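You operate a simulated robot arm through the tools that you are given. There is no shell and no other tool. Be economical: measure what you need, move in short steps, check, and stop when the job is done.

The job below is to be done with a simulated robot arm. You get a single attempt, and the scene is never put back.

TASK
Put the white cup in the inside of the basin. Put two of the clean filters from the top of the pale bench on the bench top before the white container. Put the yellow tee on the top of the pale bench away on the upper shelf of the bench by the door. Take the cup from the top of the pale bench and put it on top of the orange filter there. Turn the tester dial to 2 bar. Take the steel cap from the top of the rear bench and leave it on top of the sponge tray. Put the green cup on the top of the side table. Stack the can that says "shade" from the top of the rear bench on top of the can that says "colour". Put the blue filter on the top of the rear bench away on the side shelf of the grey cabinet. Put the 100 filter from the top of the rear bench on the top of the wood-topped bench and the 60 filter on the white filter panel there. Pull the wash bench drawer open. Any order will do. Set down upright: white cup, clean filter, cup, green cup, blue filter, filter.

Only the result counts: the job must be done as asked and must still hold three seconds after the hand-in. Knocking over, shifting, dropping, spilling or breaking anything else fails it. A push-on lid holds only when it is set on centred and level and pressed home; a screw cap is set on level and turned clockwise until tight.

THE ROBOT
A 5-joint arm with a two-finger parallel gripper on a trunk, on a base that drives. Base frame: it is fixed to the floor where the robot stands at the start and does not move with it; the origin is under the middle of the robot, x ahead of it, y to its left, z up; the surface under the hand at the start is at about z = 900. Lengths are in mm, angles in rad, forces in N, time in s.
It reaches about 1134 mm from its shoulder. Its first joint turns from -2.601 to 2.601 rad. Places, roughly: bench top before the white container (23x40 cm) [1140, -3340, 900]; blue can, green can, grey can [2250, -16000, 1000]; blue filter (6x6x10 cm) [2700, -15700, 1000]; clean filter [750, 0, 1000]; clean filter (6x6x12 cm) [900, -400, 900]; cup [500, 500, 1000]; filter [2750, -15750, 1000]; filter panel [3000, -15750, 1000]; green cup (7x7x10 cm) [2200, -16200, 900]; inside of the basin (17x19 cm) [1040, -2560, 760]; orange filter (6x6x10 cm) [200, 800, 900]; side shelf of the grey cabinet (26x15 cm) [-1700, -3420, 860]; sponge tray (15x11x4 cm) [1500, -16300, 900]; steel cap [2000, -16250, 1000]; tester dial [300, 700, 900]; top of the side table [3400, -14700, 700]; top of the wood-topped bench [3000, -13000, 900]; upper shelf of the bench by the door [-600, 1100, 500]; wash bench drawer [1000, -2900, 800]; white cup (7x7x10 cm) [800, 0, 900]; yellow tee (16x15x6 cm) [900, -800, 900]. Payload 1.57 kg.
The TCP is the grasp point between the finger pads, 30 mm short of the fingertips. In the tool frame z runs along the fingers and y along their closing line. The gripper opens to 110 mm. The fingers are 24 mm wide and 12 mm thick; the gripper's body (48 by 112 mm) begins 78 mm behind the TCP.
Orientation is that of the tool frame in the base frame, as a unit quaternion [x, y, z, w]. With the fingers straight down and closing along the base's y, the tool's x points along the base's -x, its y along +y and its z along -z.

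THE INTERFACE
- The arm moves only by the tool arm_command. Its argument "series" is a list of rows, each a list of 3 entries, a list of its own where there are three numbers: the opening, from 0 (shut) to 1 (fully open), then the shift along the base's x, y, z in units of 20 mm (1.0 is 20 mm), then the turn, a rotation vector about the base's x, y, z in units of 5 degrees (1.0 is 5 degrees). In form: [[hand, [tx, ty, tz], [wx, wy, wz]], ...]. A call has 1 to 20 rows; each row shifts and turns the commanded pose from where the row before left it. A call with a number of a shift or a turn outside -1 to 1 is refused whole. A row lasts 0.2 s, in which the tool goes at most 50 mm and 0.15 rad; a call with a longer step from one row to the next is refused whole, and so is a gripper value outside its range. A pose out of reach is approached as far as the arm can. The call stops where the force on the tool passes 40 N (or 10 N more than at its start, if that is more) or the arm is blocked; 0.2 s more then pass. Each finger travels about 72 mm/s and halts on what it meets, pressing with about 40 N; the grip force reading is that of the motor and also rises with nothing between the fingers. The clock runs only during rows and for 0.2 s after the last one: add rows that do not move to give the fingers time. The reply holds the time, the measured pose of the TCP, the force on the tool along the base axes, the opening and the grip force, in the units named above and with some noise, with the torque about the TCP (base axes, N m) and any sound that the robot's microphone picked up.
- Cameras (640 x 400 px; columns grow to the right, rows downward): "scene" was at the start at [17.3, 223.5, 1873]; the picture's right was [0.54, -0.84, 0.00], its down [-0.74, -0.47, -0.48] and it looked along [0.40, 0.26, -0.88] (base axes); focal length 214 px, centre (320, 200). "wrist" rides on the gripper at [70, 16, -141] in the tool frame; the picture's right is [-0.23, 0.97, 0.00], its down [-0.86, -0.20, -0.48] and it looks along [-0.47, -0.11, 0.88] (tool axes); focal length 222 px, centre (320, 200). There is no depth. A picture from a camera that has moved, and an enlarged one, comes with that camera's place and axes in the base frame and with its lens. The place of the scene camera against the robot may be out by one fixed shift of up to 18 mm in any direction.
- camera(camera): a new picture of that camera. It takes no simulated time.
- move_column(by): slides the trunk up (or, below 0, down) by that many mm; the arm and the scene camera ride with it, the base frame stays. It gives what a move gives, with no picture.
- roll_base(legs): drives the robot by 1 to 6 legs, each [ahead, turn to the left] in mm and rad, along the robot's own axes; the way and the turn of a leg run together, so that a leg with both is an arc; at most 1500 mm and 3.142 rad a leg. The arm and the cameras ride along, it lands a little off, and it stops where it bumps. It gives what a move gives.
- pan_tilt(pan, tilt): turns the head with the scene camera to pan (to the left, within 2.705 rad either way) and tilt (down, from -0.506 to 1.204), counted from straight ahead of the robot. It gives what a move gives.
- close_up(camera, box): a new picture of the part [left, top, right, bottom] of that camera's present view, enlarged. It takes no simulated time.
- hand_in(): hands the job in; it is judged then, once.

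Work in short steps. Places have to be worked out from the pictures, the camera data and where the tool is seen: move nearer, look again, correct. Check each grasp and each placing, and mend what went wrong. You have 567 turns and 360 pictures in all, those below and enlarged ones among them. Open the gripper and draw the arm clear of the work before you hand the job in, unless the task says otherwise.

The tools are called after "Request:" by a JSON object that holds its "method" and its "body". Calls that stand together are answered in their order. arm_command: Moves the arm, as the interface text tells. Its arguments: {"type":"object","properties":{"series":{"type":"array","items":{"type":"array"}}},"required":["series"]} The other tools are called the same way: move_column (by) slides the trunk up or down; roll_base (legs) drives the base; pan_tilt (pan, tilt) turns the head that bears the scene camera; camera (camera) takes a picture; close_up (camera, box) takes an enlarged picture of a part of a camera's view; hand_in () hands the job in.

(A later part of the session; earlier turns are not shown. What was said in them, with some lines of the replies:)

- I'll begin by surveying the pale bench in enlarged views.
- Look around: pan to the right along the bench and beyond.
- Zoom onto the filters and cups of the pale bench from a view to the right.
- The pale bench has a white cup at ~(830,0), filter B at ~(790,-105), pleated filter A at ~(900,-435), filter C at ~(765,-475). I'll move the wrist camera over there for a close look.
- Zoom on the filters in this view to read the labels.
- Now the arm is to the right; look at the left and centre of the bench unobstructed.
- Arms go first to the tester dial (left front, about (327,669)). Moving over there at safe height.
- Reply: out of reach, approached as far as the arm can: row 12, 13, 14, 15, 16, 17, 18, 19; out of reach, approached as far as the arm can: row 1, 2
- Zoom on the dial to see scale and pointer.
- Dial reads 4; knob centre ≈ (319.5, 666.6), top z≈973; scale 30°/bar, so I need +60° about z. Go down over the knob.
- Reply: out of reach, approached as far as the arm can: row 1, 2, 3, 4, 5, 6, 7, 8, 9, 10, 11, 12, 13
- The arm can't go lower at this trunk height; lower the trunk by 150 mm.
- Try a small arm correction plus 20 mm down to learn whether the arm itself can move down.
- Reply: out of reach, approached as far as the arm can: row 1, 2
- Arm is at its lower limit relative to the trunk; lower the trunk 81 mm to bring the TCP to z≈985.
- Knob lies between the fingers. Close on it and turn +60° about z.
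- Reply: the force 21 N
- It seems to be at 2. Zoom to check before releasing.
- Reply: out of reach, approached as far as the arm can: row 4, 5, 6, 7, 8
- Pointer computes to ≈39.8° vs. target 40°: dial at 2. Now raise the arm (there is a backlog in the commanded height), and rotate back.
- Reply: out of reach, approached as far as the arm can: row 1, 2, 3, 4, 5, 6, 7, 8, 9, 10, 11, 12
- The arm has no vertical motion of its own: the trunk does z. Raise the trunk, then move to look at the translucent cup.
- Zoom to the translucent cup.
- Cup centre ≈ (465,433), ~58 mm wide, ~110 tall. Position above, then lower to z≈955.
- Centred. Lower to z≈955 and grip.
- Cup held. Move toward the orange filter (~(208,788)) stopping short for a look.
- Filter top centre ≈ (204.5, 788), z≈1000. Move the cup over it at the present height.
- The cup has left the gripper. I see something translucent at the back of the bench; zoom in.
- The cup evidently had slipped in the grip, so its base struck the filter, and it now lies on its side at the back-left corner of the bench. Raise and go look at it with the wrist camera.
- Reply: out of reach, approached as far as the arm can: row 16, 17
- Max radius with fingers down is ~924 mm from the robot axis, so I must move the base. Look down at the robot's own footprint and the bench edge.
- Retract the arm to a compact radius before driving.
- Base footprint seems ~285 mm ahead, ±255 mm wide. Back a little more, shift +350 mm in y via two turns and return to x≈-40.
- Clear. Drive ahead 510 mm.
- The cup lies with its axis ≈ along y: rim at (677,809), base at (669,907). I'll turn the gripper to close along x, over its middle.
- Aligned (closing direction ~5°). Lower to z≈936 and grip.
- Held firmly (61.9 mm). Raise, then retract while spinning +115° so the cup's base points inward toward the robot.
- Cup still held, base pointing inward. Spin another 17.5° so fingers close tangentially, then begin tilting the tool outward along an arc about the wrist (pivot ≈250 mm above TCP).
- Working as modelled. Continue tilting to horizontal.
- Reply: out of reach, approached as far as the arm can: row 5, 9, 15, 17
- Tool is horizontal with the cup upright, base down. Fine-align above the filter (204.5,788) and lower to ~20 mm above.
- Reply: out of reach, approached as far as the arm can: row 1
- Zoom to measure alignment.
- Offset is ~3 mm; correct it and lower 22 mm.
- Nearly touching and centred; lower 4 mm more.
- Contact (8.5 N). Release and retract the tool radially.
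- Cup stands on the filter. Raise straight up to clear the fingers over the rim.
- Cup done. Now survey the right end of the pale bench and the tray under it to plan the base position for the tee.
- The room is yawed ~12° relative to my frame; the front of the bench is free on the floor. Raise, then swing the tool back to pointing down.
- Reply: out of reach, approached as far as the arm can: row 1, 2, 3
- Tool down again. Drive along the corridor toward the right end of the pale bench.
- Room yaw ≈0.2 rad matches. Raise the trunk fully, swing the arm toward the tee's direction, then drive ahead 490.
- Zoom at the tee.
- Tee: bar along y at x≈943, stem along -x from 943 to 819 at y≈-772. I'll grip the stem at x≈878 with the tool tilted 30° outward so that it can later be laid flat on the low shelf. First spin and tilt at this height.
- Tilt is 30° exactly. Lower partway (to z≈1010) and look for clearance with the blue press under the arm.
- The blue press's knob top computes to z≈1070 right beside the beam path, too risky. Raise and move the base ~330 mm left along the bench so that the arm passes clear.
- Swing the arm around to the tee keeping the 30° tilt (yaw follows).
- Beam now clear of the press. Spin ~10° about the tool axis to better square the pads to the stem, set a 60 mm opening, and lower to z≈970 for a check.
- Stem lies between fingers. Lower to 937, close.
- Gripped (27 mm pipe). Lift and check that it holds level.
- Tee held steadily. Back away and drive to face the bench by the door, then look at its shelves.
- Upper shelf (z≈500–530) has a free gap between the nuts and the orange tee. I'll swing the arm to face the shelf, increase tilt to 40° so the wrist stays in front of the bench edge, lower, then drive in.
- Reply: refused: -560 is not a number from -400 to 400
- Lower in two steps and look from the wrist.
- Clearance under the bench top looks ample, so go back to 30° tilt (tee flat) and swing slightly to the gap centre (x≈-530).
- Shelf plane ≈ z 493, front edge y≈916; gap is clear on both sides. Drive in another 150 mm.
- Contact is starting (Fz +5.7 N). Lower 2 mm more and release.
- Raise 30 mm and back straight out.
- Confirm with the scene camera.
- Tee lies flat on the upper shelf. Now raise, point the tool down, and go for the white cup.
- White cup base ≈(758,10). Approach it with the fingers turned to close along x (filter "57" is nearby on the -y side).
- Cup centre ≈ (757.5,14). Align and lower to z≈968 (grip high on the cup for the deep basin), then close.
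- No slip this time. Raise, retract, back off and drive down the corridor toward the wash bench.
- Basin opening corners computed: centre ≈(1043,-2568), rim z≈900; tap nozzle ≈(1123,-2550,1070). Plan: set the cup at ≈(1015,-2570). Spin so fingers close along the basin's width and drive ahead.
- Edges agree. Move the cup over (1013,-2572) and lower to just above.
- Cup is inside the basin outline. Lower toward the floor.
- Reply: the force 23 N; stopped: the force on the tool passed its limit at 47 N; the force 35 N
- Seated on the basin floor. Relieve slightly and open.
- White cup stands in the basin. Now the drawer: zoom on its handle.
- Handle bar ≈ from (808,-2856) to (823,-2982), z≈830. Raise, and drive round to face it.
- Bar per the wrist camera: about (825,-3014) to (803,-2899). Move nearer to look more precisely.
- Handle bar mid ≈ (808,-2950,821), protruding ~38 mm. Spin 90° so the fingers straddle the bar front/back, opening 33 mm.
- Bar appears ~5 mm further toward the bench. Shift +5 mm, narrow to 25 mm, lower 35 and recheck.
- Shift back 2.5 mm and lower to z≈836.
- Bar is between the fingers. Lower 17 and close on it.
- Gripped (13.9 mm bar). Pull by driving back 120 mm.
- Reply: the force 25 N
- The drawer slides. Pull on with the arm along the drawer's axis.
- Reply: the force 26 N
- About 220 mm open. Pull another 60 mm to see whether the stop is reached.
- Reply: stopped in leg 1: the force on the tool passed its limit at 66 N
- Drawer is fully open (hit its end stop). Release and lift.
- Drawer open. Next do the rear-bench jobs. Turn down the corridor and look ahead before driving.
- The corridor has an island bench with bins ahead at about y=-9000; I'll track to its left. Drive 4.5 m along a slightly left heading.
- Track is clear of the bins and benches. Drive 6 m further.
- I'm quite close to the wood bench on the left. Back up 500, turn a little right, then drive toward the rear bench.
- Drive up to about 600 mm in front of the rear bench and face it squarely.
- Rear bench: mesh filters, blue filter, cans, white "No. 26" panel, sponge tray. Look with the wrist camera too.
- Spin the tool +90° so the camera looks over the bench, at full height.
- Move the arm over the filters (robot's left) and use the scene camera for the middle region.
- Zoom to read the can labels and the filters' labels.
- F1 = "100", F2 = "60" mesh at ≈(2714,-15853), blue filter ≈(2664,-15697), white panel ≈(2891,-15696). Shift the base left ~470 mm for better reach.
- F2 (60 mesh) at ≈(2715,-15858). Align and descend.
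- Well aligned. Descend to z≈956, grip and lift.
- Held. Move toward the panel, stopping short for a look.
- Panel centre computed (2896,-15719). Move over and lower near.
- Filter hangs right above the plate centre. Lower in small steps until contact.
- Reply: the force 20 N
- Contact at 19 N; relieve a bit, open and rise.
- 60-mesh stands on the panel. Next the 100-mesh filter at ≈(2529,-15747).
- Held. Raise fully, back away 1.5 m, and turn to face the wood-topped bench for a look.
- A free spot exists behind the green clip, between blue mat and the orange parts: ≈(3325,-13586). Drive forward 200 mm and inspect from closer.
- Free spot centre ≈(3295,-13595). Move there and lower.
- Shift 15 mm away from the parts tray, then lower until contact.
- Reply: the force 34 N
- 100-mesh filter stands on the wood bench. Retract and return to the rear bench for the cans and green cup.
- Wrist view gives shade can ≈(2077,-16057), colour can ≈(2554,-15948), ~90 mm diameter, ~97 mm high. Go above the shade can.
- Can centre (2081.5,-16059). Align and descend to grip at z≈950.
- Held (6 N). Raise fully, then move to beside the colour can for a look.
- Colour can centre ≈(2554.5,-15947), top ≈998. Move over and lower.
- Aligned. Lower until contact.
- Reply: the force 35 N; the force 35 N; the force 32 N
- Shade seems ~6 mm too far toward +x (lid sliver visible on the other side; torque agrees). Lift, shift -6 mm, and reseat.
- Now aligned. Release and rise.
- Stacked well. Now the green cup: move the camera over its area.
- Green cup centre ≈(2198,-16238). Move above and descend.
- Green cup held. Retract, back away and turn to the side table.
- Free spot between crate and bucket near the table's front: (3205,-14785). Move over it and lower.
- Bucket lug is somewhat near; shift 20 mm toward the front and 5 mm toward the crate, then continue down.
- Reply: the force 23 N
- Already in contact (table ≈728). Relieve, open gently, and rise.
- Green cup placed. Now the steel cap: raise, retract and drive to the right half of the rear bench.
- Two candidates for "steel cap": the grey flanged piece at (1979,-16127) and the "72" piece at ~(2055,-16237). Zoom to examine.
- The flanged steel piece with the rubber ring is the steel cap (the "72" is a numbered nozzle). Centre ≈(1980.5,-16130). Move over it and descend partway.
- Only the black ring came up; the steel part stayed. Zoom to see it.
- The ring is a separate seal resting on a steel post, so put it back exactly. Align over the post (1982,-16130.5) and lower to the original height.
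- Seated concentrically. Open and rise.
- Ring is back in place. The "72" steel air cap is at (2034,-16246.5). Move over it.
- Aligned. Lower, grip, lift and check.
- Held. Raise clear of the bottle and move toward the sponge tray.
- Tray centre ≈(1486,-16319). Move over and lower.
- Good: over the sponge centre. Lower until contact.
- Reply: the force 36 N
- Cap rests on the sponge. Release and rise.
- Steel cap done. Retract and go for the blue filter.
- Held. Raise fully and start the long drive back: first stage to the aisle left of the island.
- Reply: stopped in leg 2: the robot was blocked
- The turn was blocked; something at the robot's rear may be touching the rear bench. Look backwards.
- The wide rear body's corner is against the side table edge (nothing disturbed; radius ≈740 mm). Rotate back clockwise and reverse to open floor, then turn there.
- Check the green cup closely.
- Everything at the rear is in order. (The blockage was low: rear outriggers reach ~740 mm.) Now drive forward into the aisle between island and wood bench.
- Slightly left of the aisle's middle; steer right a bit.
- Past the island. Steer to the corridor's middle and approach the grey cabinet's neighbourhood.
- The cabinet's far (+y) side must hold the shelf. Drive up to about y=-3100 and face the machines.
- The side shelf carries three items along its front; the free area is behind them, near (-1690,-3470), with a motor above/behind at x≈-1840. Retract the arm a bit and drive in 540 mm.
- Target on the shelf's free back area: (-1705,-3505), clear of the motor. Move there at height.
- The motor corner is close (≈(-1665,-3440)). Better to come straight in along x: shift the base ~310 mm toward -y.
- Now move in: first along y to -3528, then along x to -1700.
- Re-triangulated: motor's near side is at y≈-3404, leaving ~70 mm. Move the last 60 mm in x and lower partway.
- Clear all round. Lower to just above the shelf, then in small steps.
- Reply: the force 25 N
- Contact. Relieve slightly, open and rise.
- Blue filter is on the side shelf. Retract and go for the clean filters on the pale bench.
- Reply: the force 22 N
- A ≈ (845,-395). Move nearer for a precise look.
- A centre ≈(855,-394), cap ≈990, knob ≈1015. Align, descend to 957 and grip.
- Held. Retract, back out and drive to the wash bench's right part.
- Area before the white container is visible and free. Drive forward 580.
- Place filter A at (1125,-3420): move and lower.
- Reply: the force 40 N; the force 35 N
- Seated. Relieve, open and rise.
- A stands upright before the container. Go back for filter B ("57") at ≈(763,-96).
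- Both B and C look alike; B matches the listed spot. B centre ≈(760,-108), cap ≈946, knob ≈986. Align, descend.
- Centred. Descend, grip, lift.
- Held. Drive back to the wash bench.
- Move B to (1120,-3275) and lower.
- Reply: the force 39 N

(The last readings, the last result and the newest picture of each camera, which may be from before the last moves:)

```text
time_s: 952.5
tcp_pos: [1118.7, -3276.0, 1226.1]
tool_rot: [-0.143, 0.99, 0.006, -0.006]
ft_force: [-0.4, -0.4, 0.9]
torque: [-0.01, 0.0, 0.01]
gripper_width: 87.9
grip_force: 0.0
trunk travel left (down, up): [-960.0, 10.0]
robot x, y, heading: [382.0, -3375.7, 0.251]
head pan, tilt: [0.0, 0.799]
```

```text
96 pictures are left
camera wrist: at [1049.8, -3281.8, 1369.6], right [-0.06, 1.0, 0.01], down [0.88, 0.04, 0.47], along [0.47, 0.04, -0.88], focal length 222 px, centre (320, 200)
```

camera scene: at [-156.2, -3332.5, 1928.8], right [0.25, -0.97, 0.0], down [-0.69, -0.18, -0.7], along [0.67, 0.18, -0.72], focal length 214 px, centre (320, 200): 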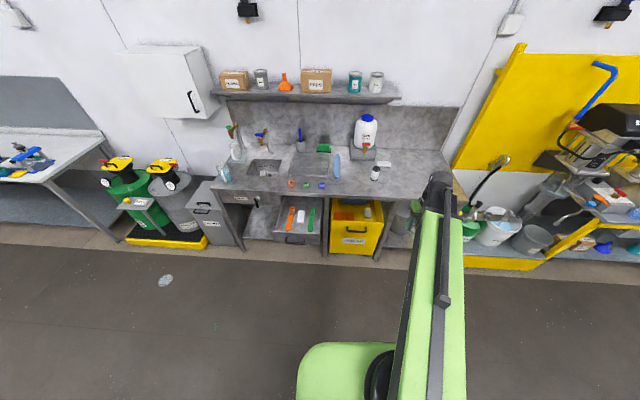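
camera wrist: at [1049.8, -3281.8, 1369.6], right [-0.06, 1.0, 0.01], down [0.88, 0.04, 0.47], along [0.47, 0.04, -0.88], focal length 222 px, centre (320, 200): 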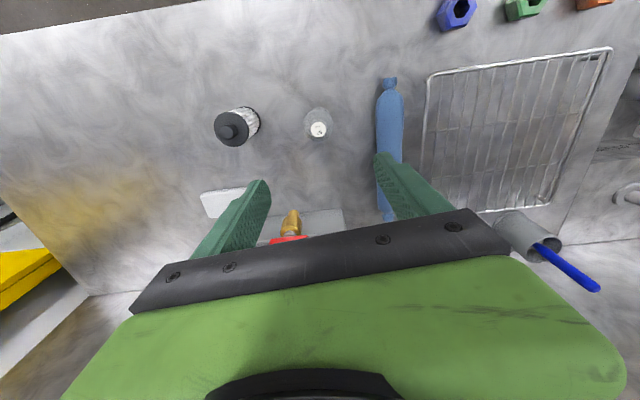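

Both filters stand upright before the container. Open the gripper fully, draw back clear, and take a last look.

Request:
{"method": "arm_command", "body": {"series": [[1, [-1, 0, 0], [0, 0, 0]], [1, [-1, 0, 0], [0, 0, 0]], [1, [-1, 0, 0], [0, 0, 0]], [1, [-1, 0, 0], [0, 0, 0]], [1, [-1, 0, 0], [0, 0, 0]]]}}

Request:
{"method": "roll_base", "body": {"legs": [[-550, 0]]}}

Request:
{"method": "close_up", "body": {"camera": "scene", "box": [200, 80, 440, 280]}}

```text
time_s: 953.8
tcp_pos: [1019.0, -3276.2, 1227.9]
tool_rot: [-0.143, 0.99, 0.007, -0.005]
ft_force: [0.2, 0.4, -0.1]
torque: [0.03, -0.04, -0.02]
gripper_width: 109.9
grip_force: 0.2
trunk travel left (down, up): [-960.0, 10.0]
robot x, y, heading: [380.9, -3377.6, 0.254]
head pan, tilt: [0.0, 0.799]
```

```text
time_s: 956.9
tcp_pos: [483.5, -3421.4, 1226.7]
tool_rot: [-0.135, 0.991, 0.005, -0.006]
ft_force: [-0.5, -0.7, 0.8]
torque: [0.01, -0.03, -0.02]
gripper_width: 110.0
grip_force: 0.1
trunk travel left (down, up): [-960.0, 10.0]
robot x, y, heading: [-157.2, -3512.1, 0.236]
head pan, tilt: [0.0, 0.799]
```

```text
2.00 times, centred on (320, 180) of scene
camera zoom: at [-152.7, -3333.1, 1934.3], right [0.24, -0.97, 0.0], down [-0.7, -0.17, -0.7], along [0.68, 0.16, -0.72], focal length 429 px, centre (320, 240)
```

zoom: 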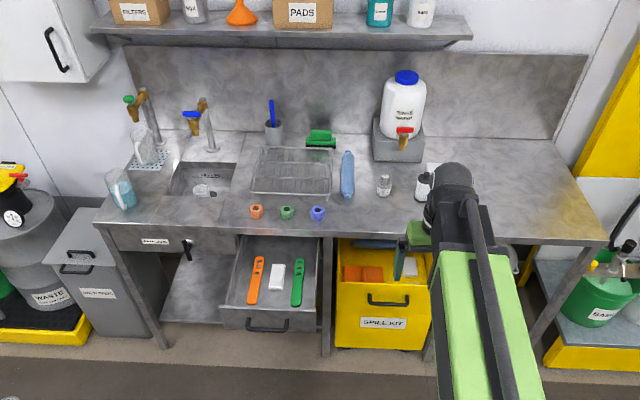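

Check the cup in the basin up close.

Request:
{"method": "close_up", "body": {"camera": "scene", "box": [240, 150, 290, 190]}}

```text
10.00 times, centred on (265, 170) of scene
camera zoom: at [-152.7, -3333.1, 1934.3], right [0.24, -0.97, 0.0], down [-0.7, -0.17, -0.7], along [0.68, 0.16, -0.72], focal length 2145 px, centre (870, 500)
```

zoom: 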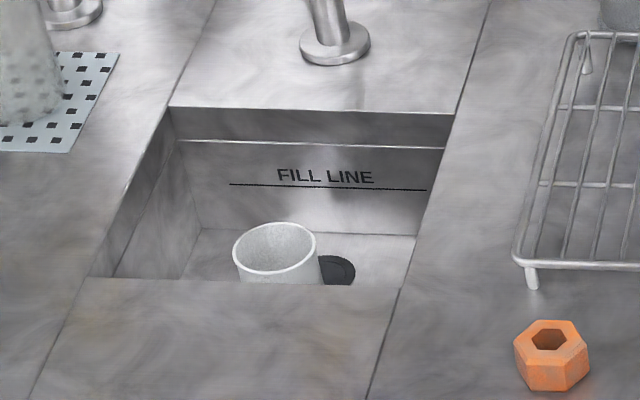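

The white cup stands upright in the basin, the drawer is open, and the arm is clear with the gripper open. Hand in.

Request:
{"method": "hand_in", "body": {}}

```text
The job is handed in.
```

I handed the job in with every part placed as asked, but three choices rest on my own reading of the scene.

- **Clean filters:** only one white-pleated filter stood on the pale bench. For the second I took the grey-capped "57", because it sat at the other listed clean-filter spot.
- **Steel cap:** I took this to be the numbered steel cap "72". I first lifted a black ring off a nearby steel post by mistake. I put the ring back on the post before moving on.
- **Cup on the orange filter:** my first try dropped the cup, and it ended up lying on its side at the back of the pale bench. I picked it up again and set it upright on the filter.

The turn away from the rear bench was blocked once, probably by the base touching the side table. The pictures I took afterwards showed nothing disturbed there.
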